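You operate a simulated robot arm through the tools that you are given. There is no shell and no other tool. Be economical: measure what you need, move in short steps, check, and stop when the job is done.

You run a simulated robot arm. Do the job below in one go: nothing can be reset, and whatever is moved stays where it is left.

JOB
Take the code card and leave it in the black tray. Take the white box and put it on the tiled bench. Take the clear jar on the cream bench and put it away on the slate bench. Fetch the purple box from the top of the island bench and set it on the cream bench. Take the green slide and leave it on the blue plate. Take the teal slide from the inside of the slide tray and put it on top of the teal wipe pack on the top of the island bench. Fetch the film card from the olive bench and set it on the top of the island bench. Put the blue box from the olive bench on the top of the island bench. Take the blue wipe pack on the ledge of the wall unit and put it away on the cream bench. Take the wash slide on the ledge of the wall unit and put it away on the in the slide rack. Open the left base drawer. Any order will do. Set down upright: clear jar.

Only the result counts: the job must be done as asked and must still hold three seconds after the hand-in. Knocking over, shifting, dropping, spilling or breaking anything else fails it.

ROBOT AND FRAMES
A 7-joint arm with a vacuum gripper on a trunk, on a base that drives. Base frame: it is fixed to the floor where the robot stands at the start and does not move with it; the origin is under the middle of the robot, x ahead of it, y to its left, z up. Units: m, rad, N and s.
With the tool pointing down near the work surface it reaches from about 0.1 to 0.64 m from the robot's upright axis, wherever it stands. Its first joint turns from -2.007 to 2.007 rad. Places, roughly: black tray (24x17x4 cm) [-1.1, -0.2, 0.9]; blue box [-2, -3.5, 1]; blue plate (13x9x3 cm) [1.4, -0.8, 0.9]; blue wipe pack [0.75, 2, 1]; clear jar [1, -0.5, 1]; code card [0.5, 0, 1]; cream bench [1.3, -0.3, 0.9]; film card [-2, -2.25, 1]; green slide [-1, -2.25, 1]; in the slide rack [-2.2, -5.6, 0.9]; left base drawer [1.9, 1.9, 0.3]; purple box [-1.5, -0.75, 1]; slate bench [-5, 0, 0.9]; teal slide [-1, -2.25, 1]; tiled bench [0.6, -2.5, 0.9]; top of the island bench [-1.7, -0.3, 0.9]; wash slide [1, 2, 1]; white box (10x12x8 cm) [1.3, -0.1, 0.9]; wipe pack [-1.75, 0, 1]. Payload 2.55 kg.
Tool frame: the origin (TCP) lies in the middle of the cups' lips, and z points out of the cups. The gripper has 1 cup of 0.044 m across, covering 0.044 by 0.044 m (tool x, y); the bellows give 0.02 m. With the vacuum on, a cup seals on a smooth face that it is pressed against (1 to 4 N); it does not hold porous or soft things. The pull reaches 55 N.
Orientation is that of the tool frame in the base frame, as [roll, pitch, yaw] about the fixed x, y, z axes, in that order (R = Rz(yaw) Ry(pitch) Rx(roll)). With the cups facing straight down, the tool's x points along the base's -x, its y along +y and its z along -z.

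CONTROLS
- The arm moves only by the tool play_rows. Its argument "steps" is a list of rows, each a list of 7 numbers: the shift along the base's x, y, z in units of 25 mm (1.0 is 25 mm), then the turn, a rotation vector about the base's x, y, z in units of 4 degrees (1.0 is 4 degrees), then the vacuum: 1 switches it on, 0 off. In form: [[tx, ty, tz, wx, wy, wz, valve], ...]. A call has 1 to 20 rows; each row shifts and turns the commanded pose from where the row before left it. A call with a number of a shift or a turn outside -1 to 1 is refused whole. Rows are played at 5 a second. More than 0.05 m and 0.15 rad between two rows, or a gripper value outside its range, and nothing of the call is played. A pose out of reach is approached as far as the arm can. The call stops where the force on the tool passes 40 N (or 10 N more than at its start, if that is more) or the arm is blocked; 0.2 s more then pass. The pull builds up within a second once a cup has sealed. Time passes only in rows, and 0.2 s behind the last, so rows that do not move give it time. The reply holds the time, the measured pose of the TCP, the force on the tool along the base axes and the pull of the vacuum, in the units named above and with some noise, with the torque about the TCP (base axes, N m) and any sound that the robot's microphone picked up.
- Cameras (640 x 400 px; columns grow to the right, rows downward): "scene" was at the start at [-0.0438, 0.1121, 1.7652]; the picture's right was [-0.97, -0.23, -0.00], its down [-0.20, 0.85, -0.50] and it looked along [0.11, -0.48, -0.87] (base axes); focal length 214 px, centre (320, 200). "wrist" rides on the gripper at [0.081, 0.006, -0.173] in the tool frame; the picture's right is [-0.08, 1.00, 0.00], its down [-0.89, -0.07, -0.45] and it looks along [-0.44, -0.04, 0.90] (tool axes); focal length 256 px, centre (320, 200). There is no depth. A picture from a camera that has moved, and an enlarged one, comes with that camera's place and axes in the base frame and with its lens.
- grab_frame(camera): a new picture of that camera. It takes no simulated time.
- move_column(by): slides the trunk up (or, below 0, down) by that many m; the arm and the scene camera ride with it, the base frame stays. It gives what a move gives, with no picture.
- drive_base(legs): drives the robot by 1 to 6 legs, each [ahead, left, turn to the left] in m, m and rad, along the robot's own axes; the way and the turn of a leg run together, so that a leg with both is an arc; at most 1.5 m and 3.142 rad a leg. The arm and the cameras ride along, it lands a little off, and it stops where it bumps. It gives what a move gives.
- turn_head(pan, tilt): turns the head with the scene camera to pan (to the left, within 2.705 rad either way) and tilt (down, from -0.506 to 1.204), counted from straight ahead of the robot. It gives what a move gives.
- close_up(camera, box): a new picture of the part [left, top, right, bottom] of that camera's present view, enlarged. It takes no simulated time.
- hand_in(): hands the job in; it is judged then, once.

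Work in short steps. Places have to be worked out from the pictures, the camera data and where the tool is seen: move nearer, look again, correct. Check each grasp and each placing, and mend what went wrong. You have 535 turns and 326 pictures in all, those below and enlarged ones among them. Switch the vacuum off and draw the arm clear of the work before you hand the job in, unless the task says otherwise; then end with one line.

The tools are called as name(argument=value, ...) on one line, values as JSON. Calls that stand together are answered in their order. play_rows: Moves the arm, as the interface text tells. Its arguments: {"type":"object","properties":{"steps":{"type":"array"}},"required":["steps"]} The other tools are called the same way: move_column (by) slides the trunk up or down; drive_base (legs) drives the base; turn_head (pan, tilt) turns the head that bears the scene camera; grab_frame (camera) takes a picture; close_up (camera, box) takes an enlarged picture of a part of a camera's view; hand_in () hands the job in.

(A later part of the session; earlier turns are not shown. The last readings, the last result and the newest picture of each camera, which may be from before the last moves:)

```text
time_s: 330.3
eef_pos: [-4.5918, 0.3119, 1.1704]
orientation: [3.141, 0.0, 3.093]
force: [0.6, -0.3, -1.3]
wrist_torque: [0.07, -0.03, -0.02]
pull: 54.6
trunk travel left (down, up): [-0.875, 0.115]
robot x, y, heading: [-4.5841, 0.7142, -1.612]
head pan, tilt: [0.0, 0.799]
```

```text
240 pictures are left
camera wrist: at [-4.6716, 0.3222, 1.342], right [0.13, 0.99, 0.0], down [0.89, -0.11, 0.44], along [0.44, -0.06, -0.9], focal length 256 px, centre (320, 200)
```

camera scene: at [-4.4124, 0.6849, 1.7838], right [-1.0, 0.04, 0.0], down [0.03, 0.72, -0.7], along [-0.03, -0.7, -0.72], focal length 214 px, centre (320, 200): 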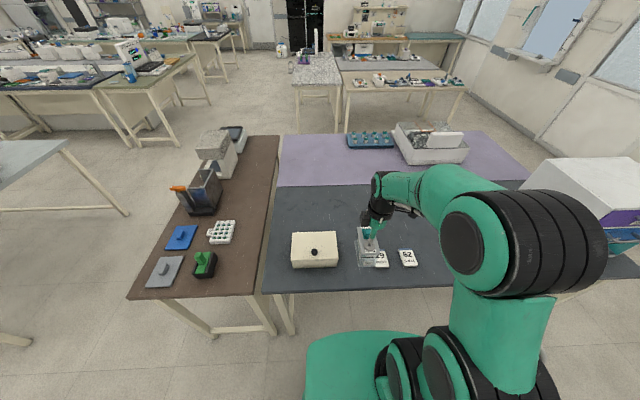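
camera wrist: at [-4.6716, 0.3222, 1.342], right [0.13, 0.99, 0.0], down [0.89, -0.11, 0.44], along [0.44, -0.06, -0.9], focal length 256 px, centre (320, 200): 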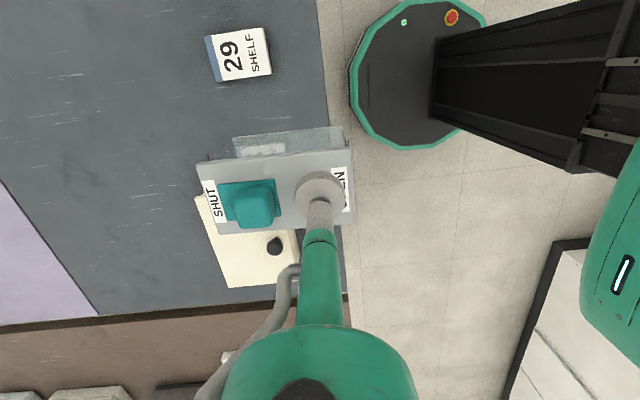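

Place the jar behind the box/cards at ≈[−4.58, 0.0]. Move 8 cm closer first.

drive_base(legs=[[0.085, 0, 0.04]])

play_rows(steps=[[0, -1, 0, 0, 0, 0, 1], [0, -1, 0, 0, 0, 0, 1], [0, -1, 0, 0, 0, 0, 1], [0, -1, 0, 0, 0, 0, 1], [0, -1, 0, 0, 0, 0, 1], [0, -1, 0, 0, 0, 0, 1], [0, -1, -0.3, 0, 0, 0, 1], [0, -1, -0.5, 0, 0, 0, 1], [0, -0.6, -0.5, 0, 0, 0, 1], [0, 0, 0, 0, 0, 0, 1]])

grab_frame(camera="wrist")

```text
time_s: 331.4
eef_pos: [-4.5767, 0.2258, 1.1695]
orientation: [3.139, -0.001, 3.133]
force: [0.5, -0.4, -1.8]
wrist_torque: [0.07, -0.03, 0.02]
pull: 54.7
trunk travel left (down, up): [-0.875, 0.115]
robot x, y, heading: [-4.5892, 0.628, -1.57]
head pan, tilt: [0.0, 0.799]
```

```text
time_s: 333.6
eef_pos: [-4.5753, 0.0408, 1.1004]
orientation: [-3.14, 0.0, 3.133]
force: [0.1, 0.7, -1.2]
wrist_torque: [0.07, 0.02, -0.02]
pull: 55.7
out of reach, approached as far as the arm can: row 5, 6, 7, 8
trunk travel left (down, up): [-0.875, 0.115]
robot x, y, heading: [-4.5902, 0.6253, -1.574]
head pan, tilt: [0.0, 0.799]
```

```text
239 pictures are left
camera wrist: at [-4.6569, 0.0499, 1.2716], right [0.09, 1.0, 0.0], down [0.89, -0.08, 0.45], along [0.44, -0.04, -0.9], focal length 256 px, centre (320, 200)
```

wrist: 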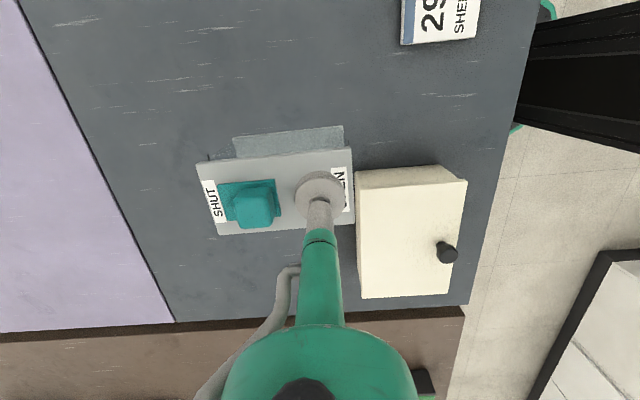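

Shift a bit more to keep clear of the cream box: target ≈[−4.60, 0.005]; lower to 1.0.

play_rows(steps=[[-0.5, -0.4, -0.5, 0, 0, 0, 1], [-0.5, -0.5, -0.5, 0, 0, 0, 1], [0, -0.5, -1, 0, 0, 0, 1], [0, 0, -1, 0, 0, 0, 1], [0, 0, -0.8, 0, 0, 0, 1], [0, 0, 0, 0, 0, 0, 1]])

grab_frame(camera="wrist")

```text
time_s: 335.0
eef_pos: [-4.6036, 0.0108, 1.0014]
orientation: [-3.141, 0.0, 3.133]
force: [-0.5, 0.2, -1.1]
wrist_torque: [0.06, -0.03, -0.01]
pull: 54.5
out of reach, approached as far as the arm can: row 2
trunk travel left (down, up): [-0.875, 0.115]
robot x, y, heading: [-4.5891, 0.6262, -1.571]
head pan, tilt: [0.0, 0.799]
```

```text
238 pictures are left
camera wrist: at [-4.6845, 0.0185, 1.1734], right [0.09, 1.0, 0.0], down [0.89, -0.08, 0.44], along [0.44, -0.04, -0.9], focal length 256 px, centre (320, 200)
```

wrist: 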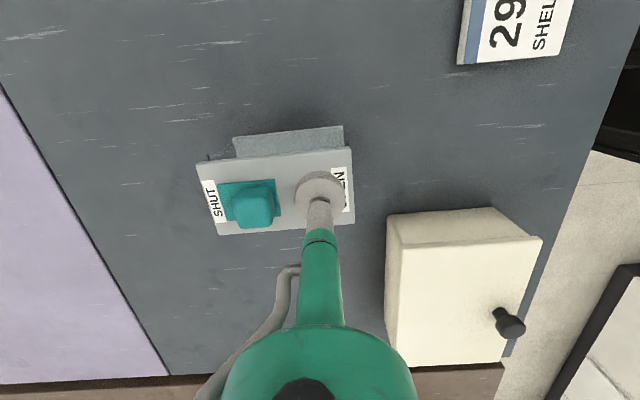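

Clear all around. Lower gently to contact (~0.96 expected).

play_rows(steps=[[0, 0, -0.4, 0, 0, 0, 1], [0, 0, -0.4, 0, 0, 0, 1], [0, 0, -0.3, 0, 0, 0, 1], [0, 0, -0.15, 0, 0, 0, 1], [0, 0, 0, 0, 0, 0, 1]])

play_rows(steps=[[0, 0, -0.1, 0, 0, 0, 1], [0, 0, -0.1, 0, 0, 0, 1], [0, 0, 0, 0, 0, 0, 1]])

```text
time_s: 336.2
eef_pos: [-4.6035, 0.0098, 0.9719]
orientation: [3.141, -0.001, 3.133]
force: [0.5, -0.1, -1.4]
wrist_torque: [0.07, 0.04, -0.03]
pull: 54.7
trunk travel left (down, up): [-0.875, 0.115]
robot x, y, heading: [-4.5916, 0.624, -1.572]
head pan, tilt: [0.0, 0.799]
```

```text
time_s: 337.0
eef_pos: [-4.6027, 0.0103, 0.9683]
orientation: [-3.141, 0.0, 3.134]
force: [0.6, 0.7, -1.7]
wrist_torque: [0.05, 0.01, -0.01]
pull: 55.2
trunk travel left (down, up): [-0.875, 0.115]
robot x, y, heading: [-4.5904, 0.6265, -1.572]
head pan, tilt: [0.0, 0.799]
```

play_rows(steps=[[0, 0, -0.1, 0, 0, 0, 1], [0, 0, -0.1, 0, 0, 0, 1], [0, 0, 0, 0, 0, 0, 1]])

play_rows(steps=[[0, 0, -0.1, 0, 0, 0, 1], [0, 0, 0, 0, 0, 0, 1]])

```text
time_s: 337.8
eef_pos: [-4.6029, 0.0119, 0.965]
orientation: [-3.139, -0.002, 3.131]
force: [1.3, 1.2, 8.9]
wrist_torque: [-0.48, -0.01, 0.09]
pull: 54.7
trunk travel left (down, up): [-0.875, 0.115]
robot x, y, heading: [-4.5909, 0.6313, -1.573]
head pan, tilt: [0.0, 0.799]
```

```text
time_s: 338.4
eef_pos: [-4.6031, 0.0119, 0.964]
orientation: [-3.134, -0.002, 3.133]
force: [0.5, 1.0, 21.5]
wrist_torque: [-0.41, -0.03, 0.09]
pull: 54.9
trunk travel left (down, up): [-0.875, 0.115]
robot x, y, heading: [-4.5947, 0.6262, -1.569]
head pan, tilt: [0.0, 0.799]
```

On the bench. Ease, release and rise slowly, checking that it stays.

play_rows(steps=[[0, 0, 0.12, 0, 0, 0, 0], [0, 0, 0, 0, 0, 0, 0], [0, 0, 0, 0, 0, 0, 0], [0, 0, 0, 0, 0, 0, 0], [0, 0, 0.2, 0, 0, 0, 0], [0, 0, 0.2, 0, 0, 0, 0], [0, 0, 0.5, 0, 0, 0, 0], [0, 0, 0.5, 0, 0, 0, 0], [0, 0, 1, 0, 0, 0, 0]])

grab_frame(camera="wrist")

```text
time_s: 340.4
eef_pos: [-4.6032, 0.0152, 1.0249]
orientation: [3.142, -0.001, 3.133]
force: [0.3, -0.2, -0.9]
wrist_torque: [-0.04, 0.02, 0.01]
pull: 0.2
trunk travel left (down, up): [-0.875, 0.115]
robot x, y, heading: [-4.588, 0.6289, -1.571]
head pan, tilt: [0.0, 0.799]
```

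```text
237 pictures are left
camera wrist: at [-4.6837, 0.0222, 1.1957], right [0.09, 1.0, 0.0], down [0.89, -0.08, 0.44], along [0.44, -0.04, -0.9], focal length 256 px, centre (320, 200)
```

wrist: 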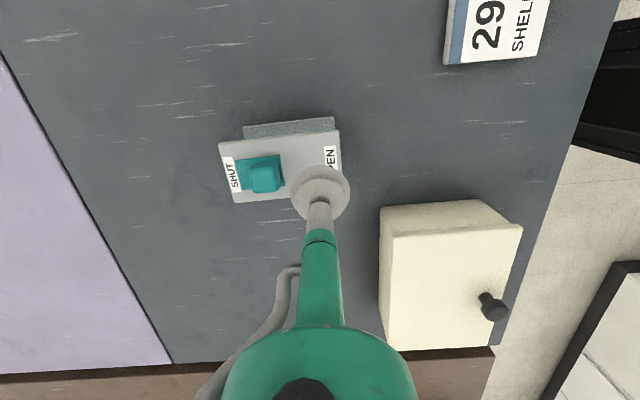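

Jar is upright on the slate bench, slider shut. Retract and drive back around to the olive bench (film card near [−1.94, −2.35]).

play_rows(steps=[[0, 0, 1, 0, 0, 0, 0], [0, 0, 1, 0, 0, 0, 0], [0, 0.5, 1, 0, 0, 0, 0], [0, 1, 1, 0, 0, 0, 0], [0, 1, 1, 0, 0, 0, 0], [0, 1, 1, 0, 0, 0, 0], [0, 1, 0, 0, 0, 0, 0], [0, 1, 0, 0, 0, 0, 0], [0, 1, 0, 0, 0, 0, 0], [0, 1, 0, 0, 0, 0, 0], [0, 1, 0, 0, 0, 0, 0], [0, 1, 0, 0, 0, 0, 0]])

drive_base(legs=[[-0.12, 0, 0], [0, 1.5, 0], [0, 0.16, 0]])

```text
time_s: 343.0
eef_pos: [-4.6021, 0.2643, 1.1613]
orientation: [-3.141, -0.001, 3.132]
force: [0.1, -0.2, -0.1]
wrist_torque: [-0.02, 0.01, 0.01]
pull: 0.0
out of reach, approached as far as the arm can: row 2, 3, 6
trunk travel left (down, up): [-0.875, 0.115]
robot x, y, heading: [-4.5949, 0.6279, -1.574]
head pan, tilt: [0.0, 0.799]
```

```text
time_s: 352.4
eef_pos: [-2.9386, 0.3781, 1.1607]
orientation: [3.14, -0.002, 3.125]
force: [0.6, -0.7, 0.7]
wrist_torque: [0.0, 0.03, -0.01]
pull: 0.2
trunk travel left (down, up): [-0.875, 0.115]
robot x, y, heading: [-2.9263, 0.7403, -1.584]
head pan, tilt: [0.0, 0.799]
```

drive_base(legs=[[1.5, 0, 0.013], [0.75, 0, 0], [0, 0.7, 0]])

grab_frame(camera="scene")

```text
time_s: 367.2
eef_pos: [-2.2143, -1.9245, 1.161]
orientation: [3.14, -0.002, 3.141]
force: [0.5, -0.1, -0.2]
wrist_torque: [0.03, -0.03, 0.04]
pull: 0.1
trunk travel left (down, up): [-0.875, 0.115]
robot x, y, heading: [-2.206, -1.5612, -1.562]
head pan, tilt: [0.0, 0.799]
```

```text
236 pictures are left
camera scene: at [-2.0286, -1.5805, 1.7838], right [-1.0, -0.01, 0.0], down [0.0, 0.72, -0.7], along [0.0, -0.7, -0.72], focal length 214 px, centre (320, 200)
```

scene: 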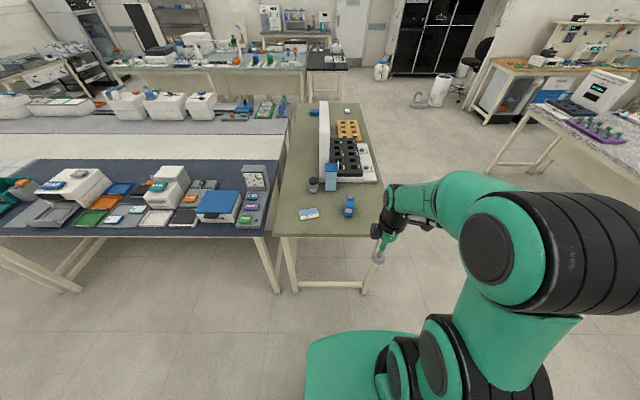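

Zoom in on the olive bench items.

close_up(camera="scene", box=[260, 90, 400, 240])

```text
2.67 times, centred on (330, 165) of scene
camera zoom: at [-2.0286, -1.5805, 1.7838], right [-1.0, -0.01, 0.0], down [0.0, 0.72, -0.7], along [0.0, -0.7, -0.72], focal length 572 px, centre (293, 293)
```

zoom: 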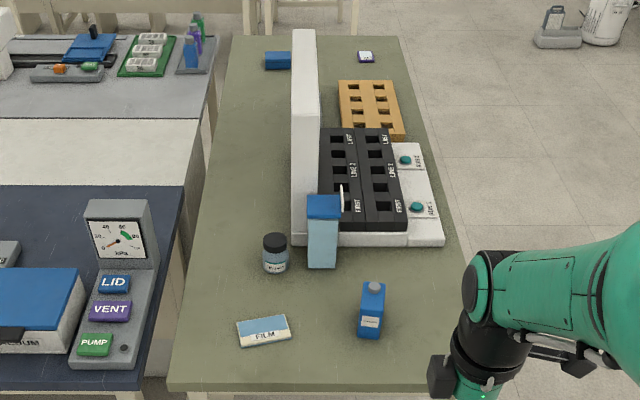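

Film card ≈[−1.97, −2.33]; the blue box is at ≈[−1.98, −3.55] on the far end. Drive to the film card.

drive_base(legs=[[0, 0.22, -0.009], [0.26, 0, 0]])

grab_frame(camera="wrist")

```text
time_s: 370.3
eef_pos: [-1.9978, -2.1804, 1.1626]
orientation: [3.141, 0.0, 3.128]
force: [0.8, -1.1, -0.5]
wrist_torque: [0.03, -0.02, 0.04]
pull: 0.1
trunk travel left (down, up): [-0.875, 0.115]
robot x, y, heading: [-1.9821, -1.8178, -1.579]
head pan, tilt: [0.0, 0.799]
```

```text
234 pictures are left
camera wrist: at [-2.0782, -2.1724, 1.3333], right [0.09, 1.0, 0.0], down [0.89, -0.08, 0.44], along [0.44, -0.04, -0.9], focal length 256 px, centre (320, 200)
```

wrist: 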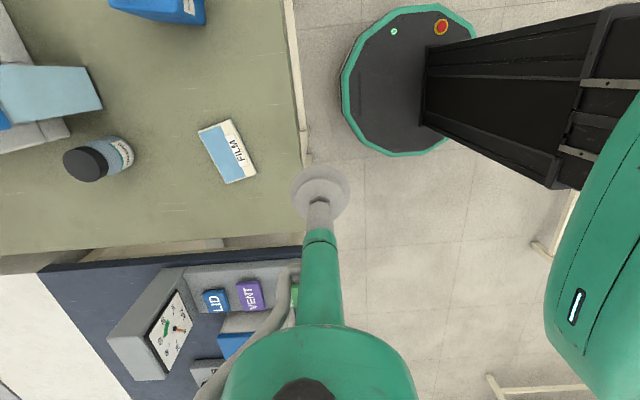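

Film card ≈[−1.973, −2.345]. Move over and look.

play_rows(steps=[[0.2, -1, 0, 0, 0, 0, 0], [0.2, -1, 0, 0, 0, 0, 0], [0.2, -1, -1, 0, 0, 0, 0], [0.2, -1, -1, 0, 0, 0, 0], [0.2, -1, -1, 0, 0, 0, 0], [0, -1, -1, 0, 0, 0, 0], [0, -0.6, -1, 0, 0, 0, 0], [0, 0, -1, 0, 0, 0, 0]])

grab_frame(camera="wrist")

```text
time_s: 372.1
eef_pos: [-1.9721, -2.3442, 1.0125]
orientation: [3.141, 0.002, 3.126]
force: [0.3, -0.3, -0.2]
wrist_torque: [-0.03, 0.0, -0.03]
pull: 0.0
trunk travel left (down, up): [-0.875, 0.115]
robot x, y, heading: [-1.9817, -1.8141, -1.583]
head pan, tilt: [0.0, 0.799]
```

```text
233 pictures are left
camera wrist: at [-2.0538, -2.3361, 1.185], right [0.09, 1.0, 0.0], down [0.89, -0.08, 0.44], along [0.44, -0.04, -0.9], focal length 256 px, centre (320, 200)
```

wrist: 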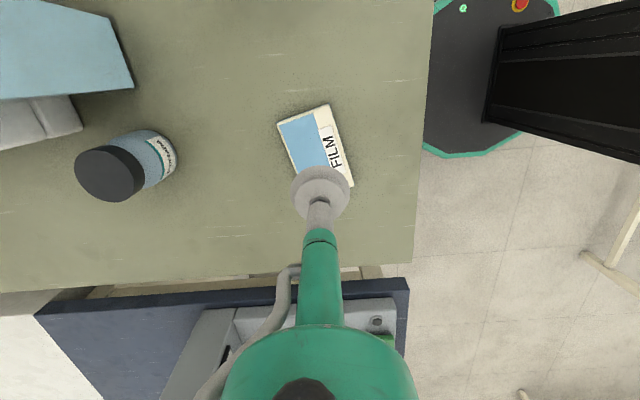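

Centred. Descend to just above, then in small steps with vacuum.

play_rows(steps=[[0, -0.2, -1, 0, 0, 0, 1], [0, 0, -1, 0, 0, 0, 1], [0, 0, -1, 0, 0, 0, 1], [0, 0, -0.5, 0, 0, 0, 1], [0, 0, -0.2, 0, 0, 0, 1], [0, 0, -0.2, 0, 0, 0, 1], [0, 0, 0, 0, 0, 0, 1]])

play_rows(steps=[[0, 0, -0.12, 0, 0, 0, 1], [0, 0, -0.12, 0, 0, 0, 1], [0, 0, -0.1, 0, 0, 0, 1], [0, 0, 0, 0, 0, 0, 1]])

```text
time_s: 373.7
eef_pos: [-1.9733, -2.3489, 0.9139]
orientation: [-3.141, 0.0, 3.128]
force: [0.2, -0.4, 0.1]
wrist_torque: [-0.02, 0.01, 0.0]
pull: 0.1
trunk travel left (down, up): [-0.875, 0.115]
robot x, y, heading: [-1.9876, -1.8137, -1.578]
head pan, tilt: [0.0, 0.799]
```

```text
time_s: 374.7
eef_pos: [-1.9736, -2.3503, 0.9071]
orientation: [3.139, 0.0, 3.128]
force: [0.7, 0.7, -0.1]
wrist_torque: [-0.02, 0.01, -0.01]
pull: 0.0
trunk travel left (down, up): [-0.875, 0.115]
robot x, y, heading: [-1.9852, -1.8207, -1.578]
head pan, tilt: [0.0, 0.799]
```

play_rows(steps=[[0, 0, -0.12, 0, 0, 0, 1], [0, 0, -0.12, 0, 0, 0, 1], [0, 0, -0.12, 0, 0, 0, 1], [0, 0, 0, 0, 0, 0, 1]])

```text
time_s: 375.7
eef_pos: [-1.9725, -2.35, 0.8963]
orientation: [3.138, -0.001, 3.128]
force: [1.0, 0.0, -0.2]
wrist_torque: [-0.02, 0.03, -0.01]
pull: 55.0
trunk travel left (down, up): [-0.875, 0.115]
robot x, y, heading: [-1.9882, -1.8104, -1.577]
head pan, tilt: [0.0, 0.799]
```

Sealed. Lift, retract, and drive to the island's front side.

play_rows(steps=[[0, 0, 0.5, 0, 0, 0, 1], [0, 0, 1, 0, 0, 0, 1], [0, 0, 1, 0, 0, 0, 1], [0, 0, 1, 0, 0, 0, 1], [0, 0, 1, 0, 0, 0, 1], [0, 0.5, 1, 0, 0, 0, 1], [0, 1, 1, 0, 0, 0, 1], [0, 1, 1, 0, 0, 0, 1], [0, 1, 1, 0, 0, 0, 1], [0, 1, 1, 0, 0, 0, 1], [0, 1, 1, 0, 0, 0, 1], [0, 1, 0, 0, 0, 0, 1]])

drive_base(legs=[[-0.28, 0, 0], [0, 0, 1.575], [0, 0, 1.575], [0, -0.55, 0]])

grab_frame(camera="scene")

```text
time_s: 378.3
eef_pos: [-1.9727, -2.1887, 1.1594]
orientation: [-3.141, 0.002, 3.127]
force: [0.1, 0.4, -0.4]
wrist_torque: [-0.03, 0.0, -0.02]
pull: 54.4
trunk travel left (down, up): [-0.875, 0.115]
robot x, y, heading: [-1.9831, -1.8157, -1.579]
head pan, tilt: [0.0, 0.799]
```

```text
time_s: 390.4
eef_pos: [-1.4297, -1.2035, 1.1587]
orientation: [-3.142, 0.0, -0.104]
force: [-0.6, 1.1, 0.3]
wrist_torque: [0.04, 0.01, -0.02]
pull: 55.3
trunk travel left (down, up): [-0.875, 0.115]
robot x, y, heading: [-1.4523, -1.5825, 1.477]
head pan, tilt: [0.0, 0.799]
```

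```text
232 pictures are left
camera scene: at [-1.6217, -1.5409, 1.7839], right [1.0, -0.1, 0.0], down [-0.07, -0.71, -0.7], along [0.07, 0.69, -0.72], focal length 214 px, centre (320, 200)
```

scene: 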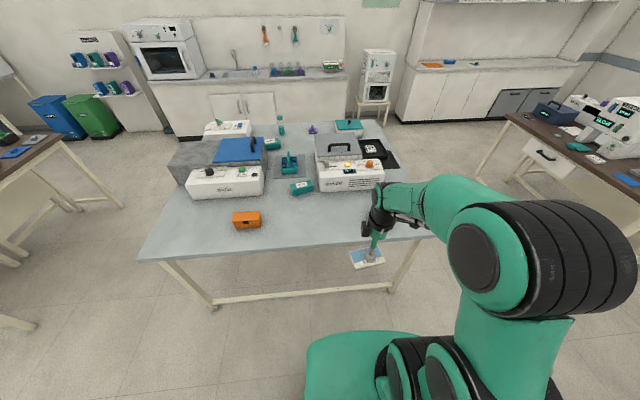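

Zoom in on the teal packs to identify the teal wipe pack.

close_up(camera="scene", box=[225, 110, 385, 210])

drive_base(legs=[[0.23, -0.04, 0.094]])

grab_frame(camera="wrist")

```text
4.00 times, centred on (305, 160) of scene
camera zoom: at [-1.6217, -1.5409, 1.7839], right [1.0, -0.1, 0.0], down [-0.07, -0.71, -0.7], along [0.07, 0.69, -0.72], focal length 858 px, centre (380, 360)
```

zoom: 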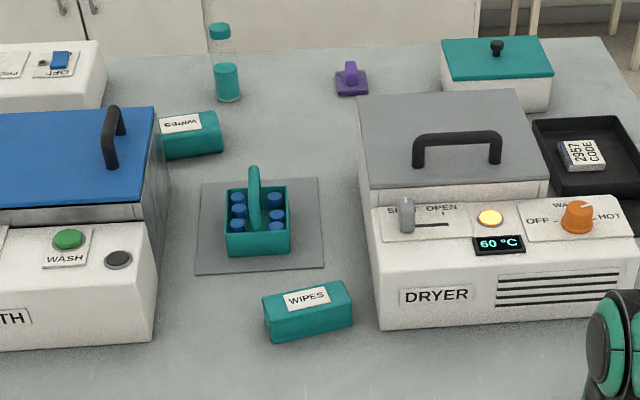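

```text
time_s: 392.2
eef_pos: [-1.412, -0.9773, 1.1588]
orientation: [3.139, 0.0, -0.01]
force: [0.1, 0.5, -0.6]
wrist_torque: [0.0, 0.0, -0.02]
pull: 54.9
trunk travel left (down, up): [-0.875, 0.115]
robot x, y, heading: [-1.3991, -1.3529, 1.568]
head pan, tilt: [0.0, 0.799]
```

```text
230 pictures are left
camera wrist: at [-1.3327, -0.9853, 1.3307], right [-0.09, -1.0, 0.0], down [-0.89, 0.08, 0.44], along [-0.44, 0.04, -0.9], focal length 256 px, centre (320, 200)
```

wrist: 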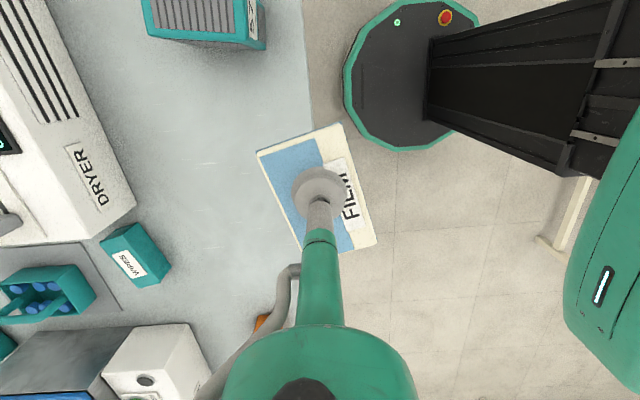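

Important: comparing the given places (all rounded to 0.25), the "clear jar" hint [1, −0.5] fits the purple-capped jar near [1.06, −0.57] on the cream bench, not the slider box I moved. I'll verify and, if so, put the slider box back later. First place the film card at ≈[−1.41, −0.79].

play_rows(steps=[[0, 1, 0, 0, 0, 0, 1], [0, 1, 0, 0, 0, 0, 1], [0, 1, -1, 0, 0, 0, 1], [0, 1, -1, 0, 0, 0, 1], [0, 1, -1, 0, 0, 0, 1], [0, 1, -1, 0, 0, 0, 1], [0, 1, -1, 0, 0, 0, 1], [0, 0.5, -1, 0, 0, 0, 1], [0, 0, -1, 0, 0, 0, 1], [0, 0, -1, 0, 0, 0, 1], [0, 0, -0.8, 0, 0, 0, 1], [0, 0, -0.5, 0, 0, 0, 1], [0, 0, 0, 0, 0, 0, 1]])

grab_frame(camera="wrist")

```text
time_s: 395.0
eef_pos: [-1.4128, -0.7907, 0.9256]
orientation: [3.14, 0.0, -0.01]
force: [0.1, -0.1, -0.4]
wrist_torque: [-0.01, 0.01, 0.01]
pull: 54.9
trunk travel left (down, up): [-0.875, 0.115]
robot x, y, heading: [-1.3991, -1.3525, 1.566]
head pan, tilt: [0.0, 0.799]
```

```text
229 pictures are left
camera wrist: at [-1.3324, -0.798, 1.0976], right [-0.09, -1.0, 0.0], down [-0.89, 0.08, 0.44], along [-0.44, 0.04, -0.9], focal length 256 px, centre (320, 200)
```

wrist: 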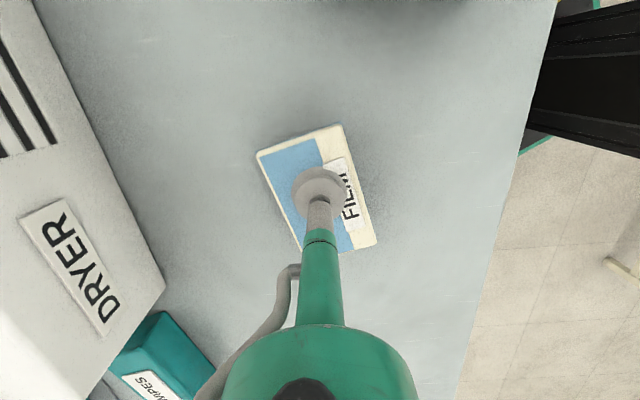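

Free spot. Lower to contact (~0.896).

play_rows(steps=[[0, 0, -0.3, 0, 0, 0, 1], [0, 0, -0.3, 0, 0, 0, 1], [0, 0, -0.2, 0, 0, 0, 1], [0, 0, 0, 0, 0, 0, 1]])

play_rows(steps=[[0, 0, -0.1, 0, 0, 0, 1], [0, 0, -0.1, 0, 0, 0, 1], [0, 0, 0, 0, 0, 0, 1]])

play_rows(steps=[[0, 0, -0.1, 0, 0, 0, 1], [0, 0, -0.1, 0, 0, 0, 1], [0, 0, 0, 0, 0, 0, 1]])

```text
time_s: 396.0
eef_pos: [-1.4122, -0.7908, 0.9057]
orientation: [3.141, -0.002, -0.011]
force: [0.6, -0.6, -1.2]
wrist_torque: [-0.02, -0.03, 0.0]
pull: 55.0
trunk travel left (down, up): [-0.875, 0.115]
robot x, y, heading: [-1.3966, -1.3511, 1.57]
head pan, tilt: [0.0, 0.799]
```

```text
time_s: 396.8
eef_pos: [-1.4128, -0.7899, 0.9009]
orientation: [3.139, 0.0, -0.011]
force: [0.0, -0.9, -0.2]
wrist_torque: [-0.01, 0.02, -0.01]
pull: 54.6
trunk travel left (down, up): [-0.875, 0.115]
robot x, y, heading: [-1.4016, -1.3514, 1.566]
head pan, tilt: [0.0, 0.799]
```

```text
time_s: 397.6
eef_pos: [-1.4127, -0.791, 0.8954]
orientation: [3.14, 0.001, -0.009]
force: [-0.2, 0.0, -1.2]
wrist_torque: [-0.01, -0.01, 0.01]
pull: 55.0
trunk travel left (down, up): [-0.875, 0.115]
robot x, y, heading: [-1.3998, -1.3524, 1.567]
head pan, tilt: [0.0, 0.799]
```

play_rows(steps=[[0, 0, -0.08, 0, 0, 0, 1], [0, 0, -0.08, 0, 0, 0, 1], [0, 0, 0, 0, 0, 0, 1]])

```text
time_s: 398.4
eef_pos: [-1.4128, -0.7908, 0.8911]
orientation: [-3.141, 0.0, -0.009]
force: [0.5, 0.3, -1.2]
wrist_torque: [-0.01, -0.01, 0.03]
pull: 54.8
trunk travel left (down, up): [-0.875, 0.115]
robot x, y, heading: [-1.3943, -1.3537, 1.569]
head pan, tilt: [0.0, 0.799]
```

play_rows(steps=[[0, 0, -0.08, 0, 0, 0, 1], [0, 0, -0.08, 0, 0, 0, 1], [0, 0, 0, 0, 0, 0, 1]])

```text
time_s: 399.2
eef_pos: [-1.413, -0.7909, 0.8903]
orientation: [-3.14, 0.0, -0.01]
force: [-0.5, -1.2, 9.3]
wrist_torque: [-0.06, 0.13, -0.01]
pull: 55.5
trunk travel left (down, up): [-0.875, 0.115]
robot x, y, heading: [-1.398, -1.3504, 1.568]
head pan, tilt: [0.0, 0.799]
```

Down. Release, rise, retract.

play_rows(steps=[[0, 0, 0.05, 0, 0, 0, 0], [0, 0, 0, 0, 0, 0, 0], [0, 0, 0, 0, 0, 0, 0], [0, 0, 0.3, 0, 0, 0, 0], [0, 0, 0.5, 0, 0, 0, 0], [0, 0, 1, 0, 0, 0, 0], [0, 0, 1, 0, 0, 0, 0], [0, 0, 1, 0, 0, 0, 0], [0, 0, 1, 0, 0, 0, 0], [0, 0, 1, 0, 0, 0, 0], [0, -0.5, 1, 0, 0, 0, 0], [0, -1, 1, 0, 0, 0, 0], [0, -1, 1, 0, 0, 0, 0], [0, -1, 1, 0, 0, 0, 0], [0, -1, 1, 0, 0, 0, 0], [0, -1, 0, 0, 0, 0, 0], [0, -1, 0, 0, 0, 0, 0], [0, -1, 0, 0, 0, 0, 0]])

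grab_frame(camera="wrist")

```text
time_s: 403.0
eef_pos: [-1.4129, -0.9809, 1.1623]
orientation: [3.141, -0.002, -0.009]
force: [-0.1, -0.7, 0.1]
wrist_torque: [0.06, 0.03, 0.01]
pull: 0.0
trunk travel left (down, up): [-0.875, 0.115]
robot x, y, heading: [-1.3982, -1.3547, 1.568]
head pan, tilt: [0.0, 0.799]
```

```text
228 pictures are left
camera wrist: at [-1.3331, -0.9874, 1.3336], right [-0.09, -1.0, 0.0], down [-0.89, 0.08, 0.44], along [-0.44, 0.04, -0.9], focal length 256 px, centre (320, 200)
```

wrist: 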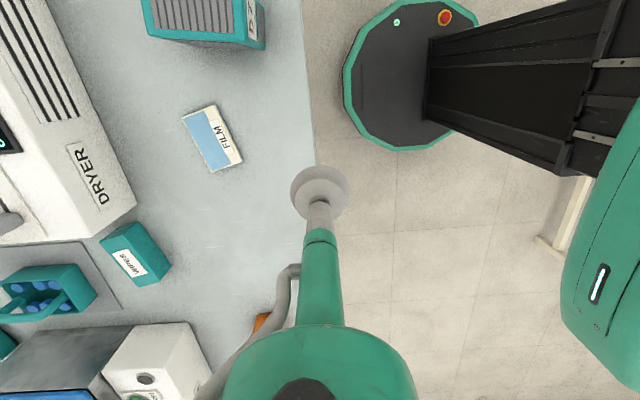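

Film card placed. Now drive around the olive bench's −x side towards its far end for the blue box, first to [−2.85, −3.2].

drive_base(legs=[[-0.2, 0, 0], [0, 1.45, 0], [-1.5, 0, 0]])

turn_head(pan=-2.4, tilt=0.6)

grab_frame(camera="scene")

```text
time_s: 418.5
eef_pos: [-2.8355, -2.7196, 1.1622]
orientation: [3.139, -0.001, 0.021]
force: [-0.1, 0.1, 0.1]
wrist_torque: [-0.01, 0.0, -0.03]
pull: 0.0
trunk travel left (down, up): [-0.875, 0.115]
robot x, y, heading: [-2.8092, -3.094, 1.598]
head pan, tilt: [0.0, 0.799]
```

```text
time_s: 420.7
eef_pos: [-2.8332, -2.72, 1.1621]
orientation: [3.14, -0.001, 0.021]
force: [0.1, -0.1, -0.4]
wrist_torque: [-0.01, 0.03, 0.01]
pull: 0.1
trunk travel left (down, up): [-0.875, 0.115]
robot x, y, heading: [-2.8096, -3.0905, 1.603]
head pan, tilt: [-2.4, 0.6]
```

```text
227 pictures are left
camera scene: at [-2.9204, -3.2223, 1.8007], right [-0.72, -0.7, 0.0], down [-0.39, 0.41, -0.83], along [0.57, -0.59, -0.56], focal length 214 px, centre (320, 200)
```

scene: 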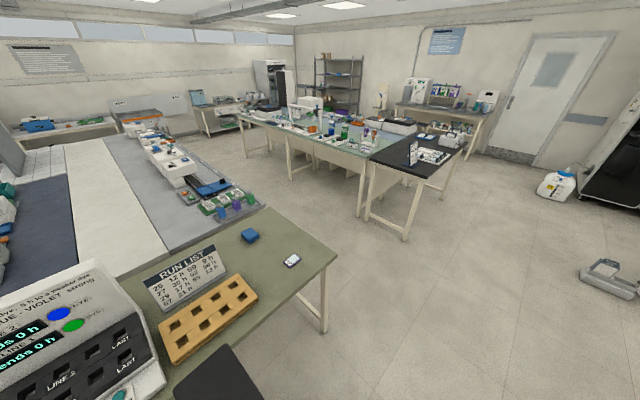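

Blue box ≈[−1.99, −3.59]; bench end at y≈−3.85, and the black bench with the slide rack beyond y≈−5. Drive to the far end.

drive_base(legs=[[-1.12, 0, -0.03], [0, -0.82, 0]])

turn_head(pan=0, tilt=0.8)

grab_frame(camera="scene")

grab_frame(camera="wrist")

```text
time_s: 430.5
eef_pos: [-1.9822, -3.8431, 1.1619]
orientation: [3.139, 0.001, 0.006]
force: [0.9, -0.4, -0.7]
wrist_torque: [-0.01, 0.01, -0.01]
pull: 0.1
trunk travel left (down, up): [-0.875, 0.115]
robot x, y, heading: [-1.9644, -4.2176, 1.579]
head pan, tilt: [-2.4, 0.6]
```

```text
time_s: 432.7
eef_pos: [-1.9817, -3.8435, 1.1613]
orientation: [3.139, -0.002, 0.004]
force: [0.5, -1.0, -0.2]
wrist_torque: [-0.02, 0.0, 0.0]
pull: 0.2
trunk travel left (down, up): [-0.875, 0.115]
robot x, y, heading: [-1.9649, -4.2177, 1.581]
head pan, tilt: [0.0, 0.799]
```

```text
226 pictures are left
camera scene: at [-2.1367, -4.1976, 1.7838], right [1.0, 0.01, 0.0], down [0.01, -0.72, -0.7], along [-0.01, 0.7, -0.72], focal length 214 px, centre (320, 200)
```

scene: 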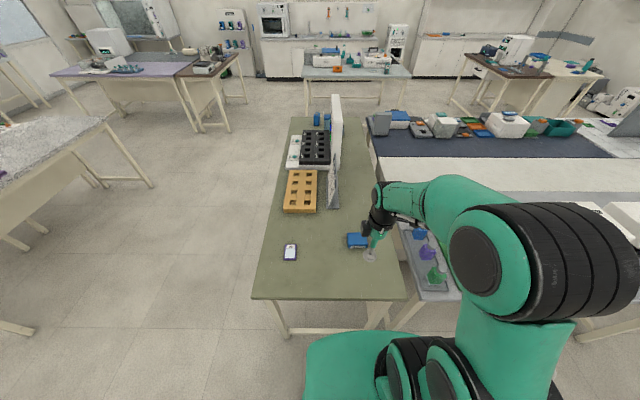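

```text
225 pictures are left
camera wrist: at [-1.9009, -3.8481, 1.3333], right [-0.07, -1.0, 0.0], down [-0.89, 0.07, 0.44], along [-0.44, 0.03, -0.9], focal length 256 px, centre (320, 200)
```

wrist: 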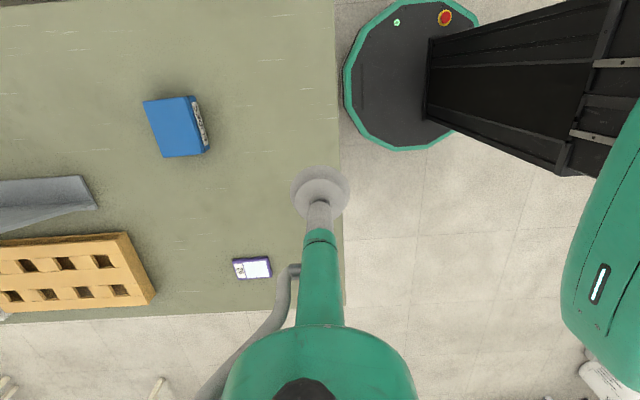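

Blue box ≈[−1.958, −3.622]. Move above.

play_rows(steps=[[0.1, 1, 0, 0, 0, 0, 0], [0.1, 1, 0, 0, 0, 0, 0], [0.1, 1, -0.5, 0, 0, 0, 0], [0.1, 1, -1, 0, 0, 0, 0], [0.1, 1, -1, 0, 0, 0, 0], [0.1, 1, -1, 0, 0, 0, 0], [0.1, 1, -1, 0, 0, 0, 0], [0.1, 1, -1, 0, 0, 0, 0], [0.1, 0.8, -0.5, 0, 0, 0, 0]])

grab_frame(camera="wrist")

```text
time_s: 434.7
eef_pos: [-1.9598, -3.6194, 1.0115]
orientation: [3.141, -0.004, 0.004]
force: [-0.2, 0.3, 0.5]
wrist_torque: [0.01, 0.0, 0.0]
pull: 0.0
trunk travel left (down, up): [-0.875, 0.115]
robot x, y, heading: [-1.9595, -4.2157, 1.577]
head pan, tilt: [0.0, 0.799]
```

```text
224 pictures are left
camera wrist: at [-1.88, -3.6241, 1.1822], right [-0.07, -1.0, 0.0], down [-0.89, 0.07, 0.44], along [-0.44, 0.03, -0.9], focal length 256 px, centre (320, 200)
```

wrist: 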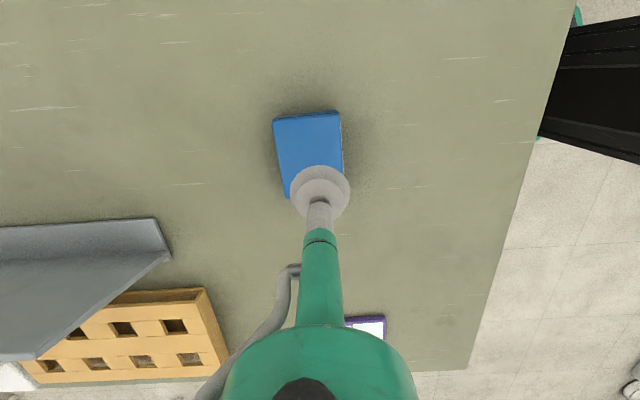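

play_rows(steps=[[0.15, 0.3, -1, 0, 0, 0, 1], [0, 0, -1, 0, 0, 0, 1], [0, 0, -0.5, 0, 0, 0, 1], [0, 0, -0.3, 0, 0, 0, 1], [0, 0, -0.2, 0, 0, 0, 1], [0, 0, -0.15, 0, 0, 0, 1], [0, 0, 0, 0, 0, 0, 1]])

play_rows(steps=[[0, 0, -0.12, 0, 0, 0, 1], [0, 0, -0.12, 0, 0, 0, 1], [0, 0, -0.12, 0, 0, 0, 1], [0, 0, 0, 0, 0, 0, 1]])

```text
time_s: 436.3
eef_pos: [-1.9549, -3.6135, 0.9324]
orientation: [3.14, -0.003, 0.006]
force: [0.3, -0.5, -0.2]
wrist_torque: [0.02, -0.02, 0.01]
pull: 0.0
trunk travel left (down, up): [-0.875, 0.115]
robot x, y, heading: [-1.961, -4.2155, 1.582]
head pan, tilt: [0.0, 0.799]
```

```text
time_s: 437.3
eef_pos: [-1.9544, -3.6156, 0.9247]
orientation: [3.141, -0.001, 0.006]
force: [0.3, 0.0, -0.4]
wrist_torque: [-0.01, -0.03, 0.01]
pull: 0.0
trunk travel left (down, up): [-0.875, 0.115]
robot x, y, heading: [-1.9616, -4.2143, 1.58]
head pan, tilt: [0.0, 0.799]
```

play_rows(steps=[[0, 0, -0.12, 0, 0, 0, 1], [0, 0, -0.12, 0, 0, 0, 1], [0, 0, -0.12, 0, 0, 0, 1], [0, 0, 0, 0, 0, 0, 1]])

grab_frame(camera="wrist")

```text
time_s: 438.3
eef_pos: [-1.9555, -3.6146, 0.916]
orientation: [-3.14, 0.0, 0.005]
force: [-1.9, -0.6, 7.6]
wrist_torque: [-0.04, 0.1, 0.08]
pull: 54.5
trunk travel left (down, up): [-0.875, 0.115]
robot x, y, heading: [-1.96, -4.2158, 1.582]
head pan, tilt: [0.0, 0.799]
```

```text
223 pictures are left
camera wrist: at [-1.8752, -3.6206, 1.0879], right [-0.07, -1.0, 0.0], down [-0.89, 0.07, 0.44], along [-0.44, 0.03, -0.9], focal length 256 px, centre (320, 200)
```

wrist: 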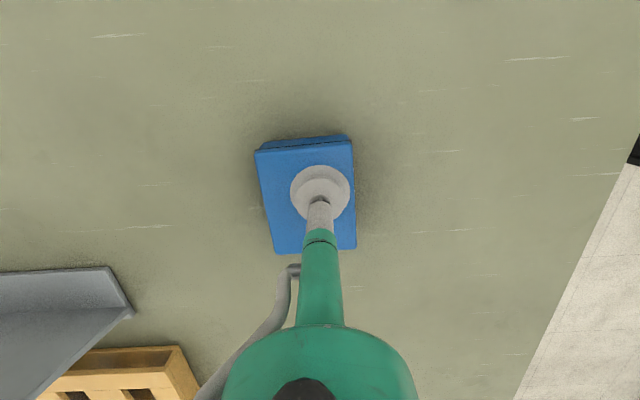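

Sealed. Lift, retract, drive back to the island.

play_rows(steps=[[0, 0, 0.5, 0, 0, 0, 1], [0, 0, 1, 0, 0, 0, 1], [0, 0, 1, 0, 0, 0, 1], [0, 0, 1, 0, 0, 0, 1], [0, -0.5, 1, 0, 0, 0, 1], [0, -1, 1, 0, 0, 0, 1], [0, -1, 1, 0, 0, 0, 1], [0, -1, 1, 0, 0, 0, 1], [0, -1, 1, 0, 0, 0, 1], [0, -1, 1, 0, 0, 0, 1], [0, -1, 0.5, 0, 0, 0, 1], [0, -1, 0, 0, 0, 0, 1], [0, -1, 0, 0, 0, 0, 1], [0, -1, 0, 0, 0, 0, 1]])

drive_base(legs=[[-0.04, 0, 0], [0, 0.88, 0], [1.5, 0, 0], [1.2, 0, 0]])

```text
time_s: 441.3
eef_pos: [-1.9556, -3.8546, 1.1661]
orientation: [3.141, -0.002, 0.007]
force: [-0.5, -0.2, -0.8]
wrist_torque: [0.02, 0.01, 0.0]
pull: 55.0
trunk travel left (down, up): [-0.875, 0.115]
robot x, y, heading: [-1.9587, -4.2159, 1.582]
head pan, tilt: [0.0, 0.799]
```

```text
time_s: 459.2
eef_pos: [-2.8206, -1.2124, 1.1644]
orientation: [3.138, -0.002, -0.015]
force: [0.0, -1.1, -1.4]
wrist_torque: [0.01, 0.0, 0.01]
pull: 54.9
trunk travel left (down, up): [-0.875, 0.115]
robot x, y, heading: [-2.8374, -1.5738, 1.565]
head pan, tilt: [0.0, 0.799]
```

drive_base(legs=[[0, -1.16, 0.006], [0.22, 0, 0]])

grab_frame(camera="wrist")

grab_frame(camera="scene")

```text
time_s: 466.3
eef_pos: [-1.65, -1.0125, 1.1652]
orientation: [3.14, -0.001, -0.035]
force: [0.0, 0.3, -0.8]
wrist_torque: [-0.05, -0.02, 0.0]
pull: 55.0
trunk travel left (down, up): [-0.875, 0.115]
robot x, y, heading: [-1.6705, -1.3766, 1.541]
head pan, tilt: [0.0, 0.799]
```

```text
222 pictures are left
camera wrist: at [-1.571, -1.021, 1.3368], right [-0.11, -0.99, 0.0], down [-0.89, 0.1, 0.44], along [-0.44, 0.05, -0.9], focal length 256 px, centre (320, 200)
```

wrist: 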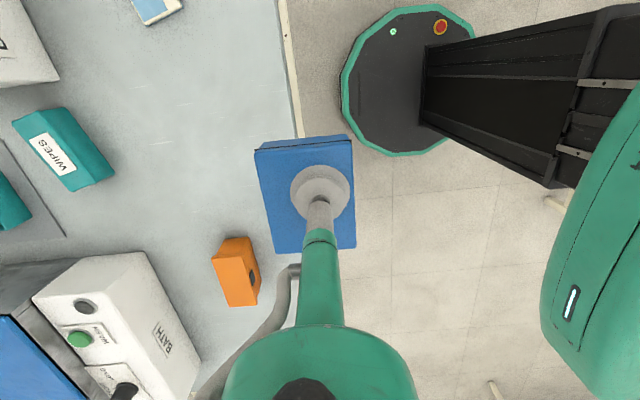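

```text
221 pictures are left
camera scene: at [-1.8454, -1.3491, 1.7838], right [1.0, -0.03, 0.0], down [-0.02, -0.72, -0.7], along [0.02, 0.7, -0.72], focal length 214 px, centre (320, 200)
```

scene: 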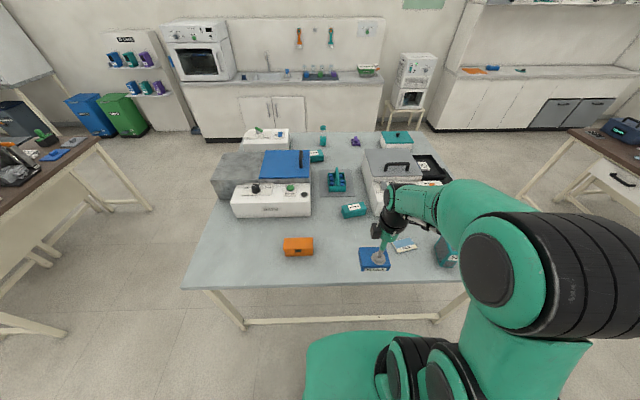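

Clear spot at ≈[−1.66, −0.83] between the orange box and film card. Place there.

play_rows(steps=[[0, 1, 0, 0, 0, 0, 1], [0, 1, 0, 0, 0, 0, 1], [0, 1, -1, 0, 0, 0, 1], [0, 1, -1, 0, 0, 0, 1], [0, 1, -1, 0, 0, 0, 1], [0, 1, -1, 0, 0, 0, 1], [0, 1, -1, 0, 0, 0, 1], [0, 0.3, -1, 0, 0, 0, 1], [0, 0, -1, 0, 0, 0, 1], [0, 0, -1, 0, 0, 0, 1], [0, 0, -0.6, 0, 0, 0, 1], [0, 0, 0, 0, 0, 0, 1]])

play_rows(steps=[[0, 0, -0.2, 0, 0, 0, 1], [0, 0, -0.2, 0, 0, 0, 1], [0, 0, -0.1, 0, 0, 0, 1], [0, 0, 0, 0, 0, 0, 1]])

grab_frame(camera="wrist")

```text
time_s: 468.9
eef_pos: [-1.6502, -0.8303, 0.9527]
orientation: [3.14, -0.002, -0.036]
force: [-0.2, 0.3, -1.8]
wrist_torque: [0.0, -0.03, 0.01]
pull: 54.7
trunk travel left (down, up): [-0.875, 0.115]
robot x, y, heading: [-1.6695, -1.3775, 1.545]
head pan, tilt: [0.0, 0.799]
```

```text
time_s: 469.9
eef_pos: [-1.6519, -0.8317, 0.9382]
orientation: [3.139, -0.002, -0.035]
force: [-0.9, -0.2, -1.7]
wrist_torque: [-0.03, -0.01, 0.01]
pull: 54.2
trunk travel left (down, up): [-0.875, 0.115]
robot x, y, heading: [-1.6665, -1.3748, 1.539]
head pan, tilt: [0.0, 0.799]
```

```text
220 pictures are left
camera wrist: at [-1.5711, -0.8401, 1.1097], right [-0.11, -0.99, 0.0], down [-0.89, 0.1, 0.44], along [-0.44, 0.05, -0.9], focal length 256 px, centre (320, 200)
```

wrist: 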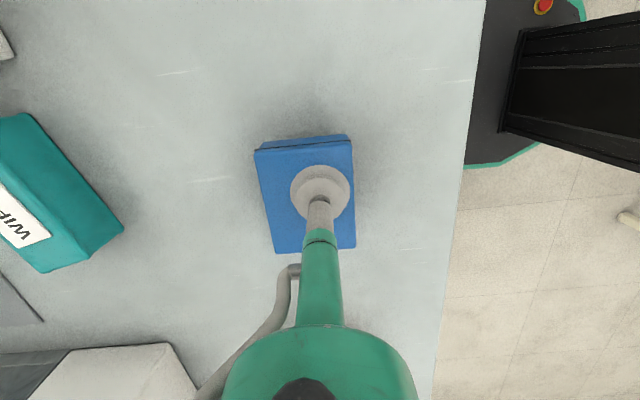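

play_rows(steps=[[0, 0, -0.2, 0, 0, 0, 1], [0, 0, -0.2, 0, 0, 0, 1], [0, 0, -0.1, 0, 0, 0, 1], [0, 0, 0, 0, 0, 0, 1]])

play_rows(steps=[[0, 0, -0.1, 0, 0, 0, 1], [0, 0, -0.1, 0, 0, 0, 1], [0, 0, 0, 0, 0, 0, 1]])

```text
time_s: 470.9
eef_pos: [-1.651, -0.8306, 0.9241]
orientation: [3.14, -0.001, -0.033]
force: [-0.5, 0.9, -0.8]
wrist_torque: [0.0, -0.03, 0.0]
pull: 55.0
trunk travel left (down, up): [-0.875, 0.115]
robot x, y, heading: [-1.6703, -1.3792, 1.542]
head pan, tilt: [0.0, 0.799]
```

```text
time_s: 471.7
eef_pos: [-1.6501, -0.8305, 0.9213]
orientation: [3.14, -0.002, -0.035]
force: [0.4, -0.1, -1.3]
wrist_torque: [0.0, -0.04, -0.01]
pull: 55.1
trunk travel left (down, up): [-0.875, 0.115]
robot x, y, heading: [-1.6711, -1.3755, 1.541]
head pan, tilt: [0.0, 0.799]
```

play_rows(steps=[[0, 0, -0.1, 0, 0, 0, 1], [0, 0, -0.1, 0, 0, 0, 1], [0, 0, 0, 0, 0, 0, 1]])

play_rows(steps=[[0, 0, -0.08, 0, 0, 0, 1], [0, 0, 0, 0, 0, 0, 1]])

```text
time_s: 472.5
eef_pos: [-1.6499, -0.8293, 0.917]
orientation: [-3.14, -0.002, -0.033]
force: [-0.3, 0.3, 2.1]
wrist_torque: [0.15, 0.21, 0.02]
pull: 54.7
trunk travel left (down, up): [-0.875, 0.115]
robot x, y, heading: [-1.6698, -1.3756, 1.544]
head pan, tilt: [0.0, 0.799]
```

```text
time_s: 473.1
eef_pos: [-1.6487, -0.8298, 0.9155]
orientation: [-3.14, 0.0, -0.036]
force: [2.3, 0.3, 14.0]
wrist_torque: [-0.05, 0.19, 0.0]
pull: 54.8
trunk travel left (down, up): [-0.875, 0.115]
robot x, y, heading: [-1.672, -1.3809, 1.543]
head pan, tilt: [0.0, 0.799]
```

Down. Release, rise, retract.

play_rows(steps=[[0, 0, 0.08, 0, 0, 0, 0], [0, 0, 0, 0, 0, 0, 0], [0, 0, 0, 0, 0, 0, 0], [0, 0, 0.3, 0, 0, 0, 0], [0, 0, 0.5, 0, 0, 0, 0], [0, 0, 1, 0, 0, 0, 0], [0, 0, 1, 0, 0, 0, 0], [0, 0, 1, 0, 0, 0, 0], [0, 0, 1, 0, 0, 0, 0], [0, 0, 1, 0, 0, 0, 0], [0, -0.5, 1, 0, 0, 0, 0], [0, -1, 1, 0, 0, 0, 0], [0, -1, 1, 0, 0, 0, 0], [0, -1, 1, 0, 0, 0, 0], [0, -1, 0.5, 0, 0, 0, 0], [0, -1, 0, 0, 0, 0, 0], [0, -1, 0, 0, 0, 0, 0], [0, -1, 0, 0, 0, 0, 0]])

grab_frame(camera="wrist")

```text
time_s: 476.9
eef_pos: [-1.6513, -1.0211, 1.1708]
orientation: [-3.141, -0.002, -0.034]
force: [-0.5, 0.7, 0.7]
wrist_torque: [0.03, -0.02, 0.04]
pull: 0.1
trunk travel left (down, up): [-0.875, 0.115]
robot x, y, heading: [-1.6725, -1.3715, 1.545]
head pan, tilt: [0.0, 0.799]
```

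```text
219 pictures are left
camera wrist: at [-1.5717, -1.0301, 1.3424], right [-0.11, -0.99, 0.0], down [-0.89, 0.1, 0.44], along [-0.44, 0.05, -0.9], focal length 256 px, centre (320, 200)
```

wrist: 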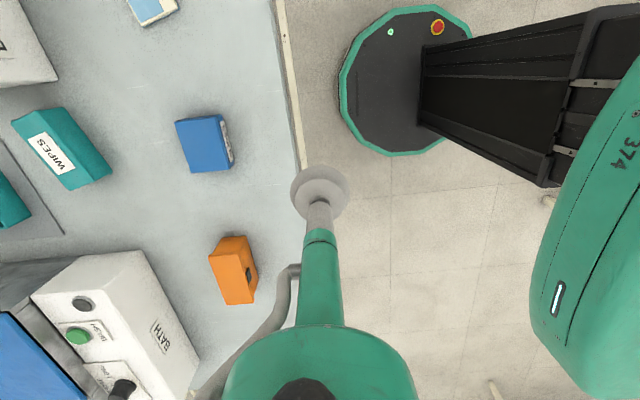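

Blue box placed. Next the teal slide: drive to the navy bench tray.

drive_base(legs=[[-0.22, 0, 0.026], [0, -0.66, 0], [0, 0, 1.571], [0, 0, 1.571]])

```text
time_s: 489.4
eef_pos: [-1.0568, -1.9539, 1.1705]
orientation: [3.141, -0.002, 3.071]
force: [0.7, 0.3, 0.3]
wrist_torque: [0.02, 0.05, 0.0]
pull: 0.2
trunk travel left (down, up): [-0.875, 0.115]
robot x, y, heading: [-1.0233, -1.5985, -1.635]
head pan, tilt: [0.0, 0.799]
```

drive_base(legs=[[0.22, 0, 0.064]])

grab_frame(camera="wrist")

```text
time_s: 491.1
eef_pos: [-1.0442, -2.1772, 1.1704]
orientation: [3.141, -0.002, 3.132]
force: [-0.5, -0.2, -0.5]
wrist_torque: [0.0, 0.04, -0.01]
pull: 0.1
trunk travel left (down, up): [-0.875, 0.115]
robot x, y, heading: [-1.032, -1.8215, -1.575]
head pan, tilt: [0.0, 0.799]
```

```text
218 pictures are left
camera wrist: at [-1.1244, -2.1698, 1.342], right [0.09, 1.0, 0.0], down [0.89, -0.08, 0.44], along [0.44, -0.04, -0.9], focal length 256 px, centre (320, 200)
```

wrist: 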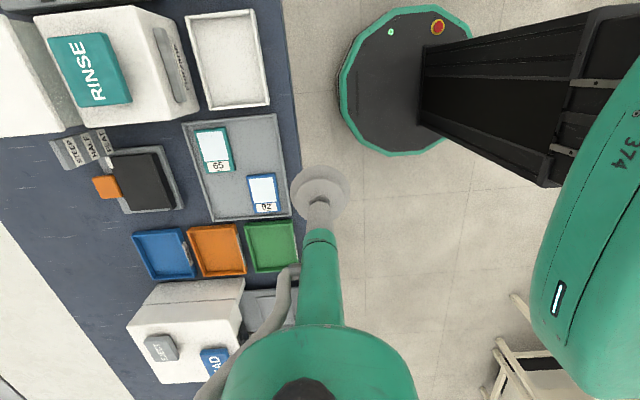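

Teal slide (65) ≈[−1.030, −2.367]. Move above it.

play_rows(steps=[[0.1, -1, 0, 0, 0, 0, 0], [0.1, -1, 0, 0, 0, 0, 0], [0.1, -1, -1, 0, 0, 0, 0], [0.1, -1, -1, 0, 0, 0, 0], [0, -1, -1, 0, 0, 0, 0], [0, -1, -1, 0, 0, 0, 0], [0, -1, -1, 0, 0, 0, 0], [0, -0.6, -1, 0, 0, 0, 0], [0, 0, -1, 0, 0, 0, 0]])

grab_frame(camera="wrist")

```text
time_s: 493.1
eef_pos: [-1.0306, -2.3654, 0.9951]
orientation: [3.139, -0.001, 3.131]
force: [1.3, -0.2, -0.7]
wrist_torque: [-0.03, 0.01, -0.01]
pull: 0.1
trunk travel left (down, up): [-0.875, 0.115]
robot x, y, heading: [-1.0322, -1.8189, -1.574]
head pan, tilt: [0.0, 0.799]
```

```text
217 pictures are left
camera wrist: at [-1.1123, -2.3589, 1.1667], right [0.09, 1.0, 0.0], down [0.89, -0.08, 0.44], along [0.44, -0.04, -0.9], focal length 256 px, centre (320, 200)
```

wrist: 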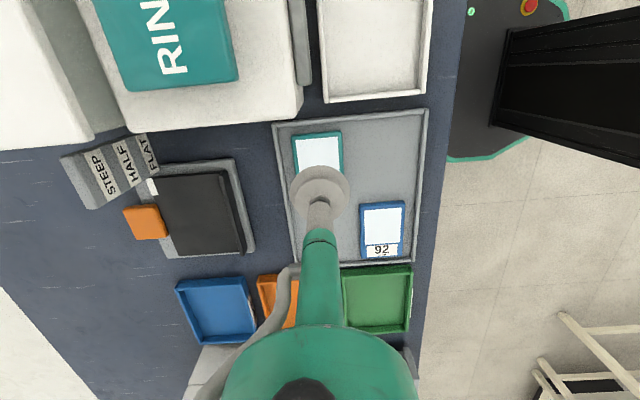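

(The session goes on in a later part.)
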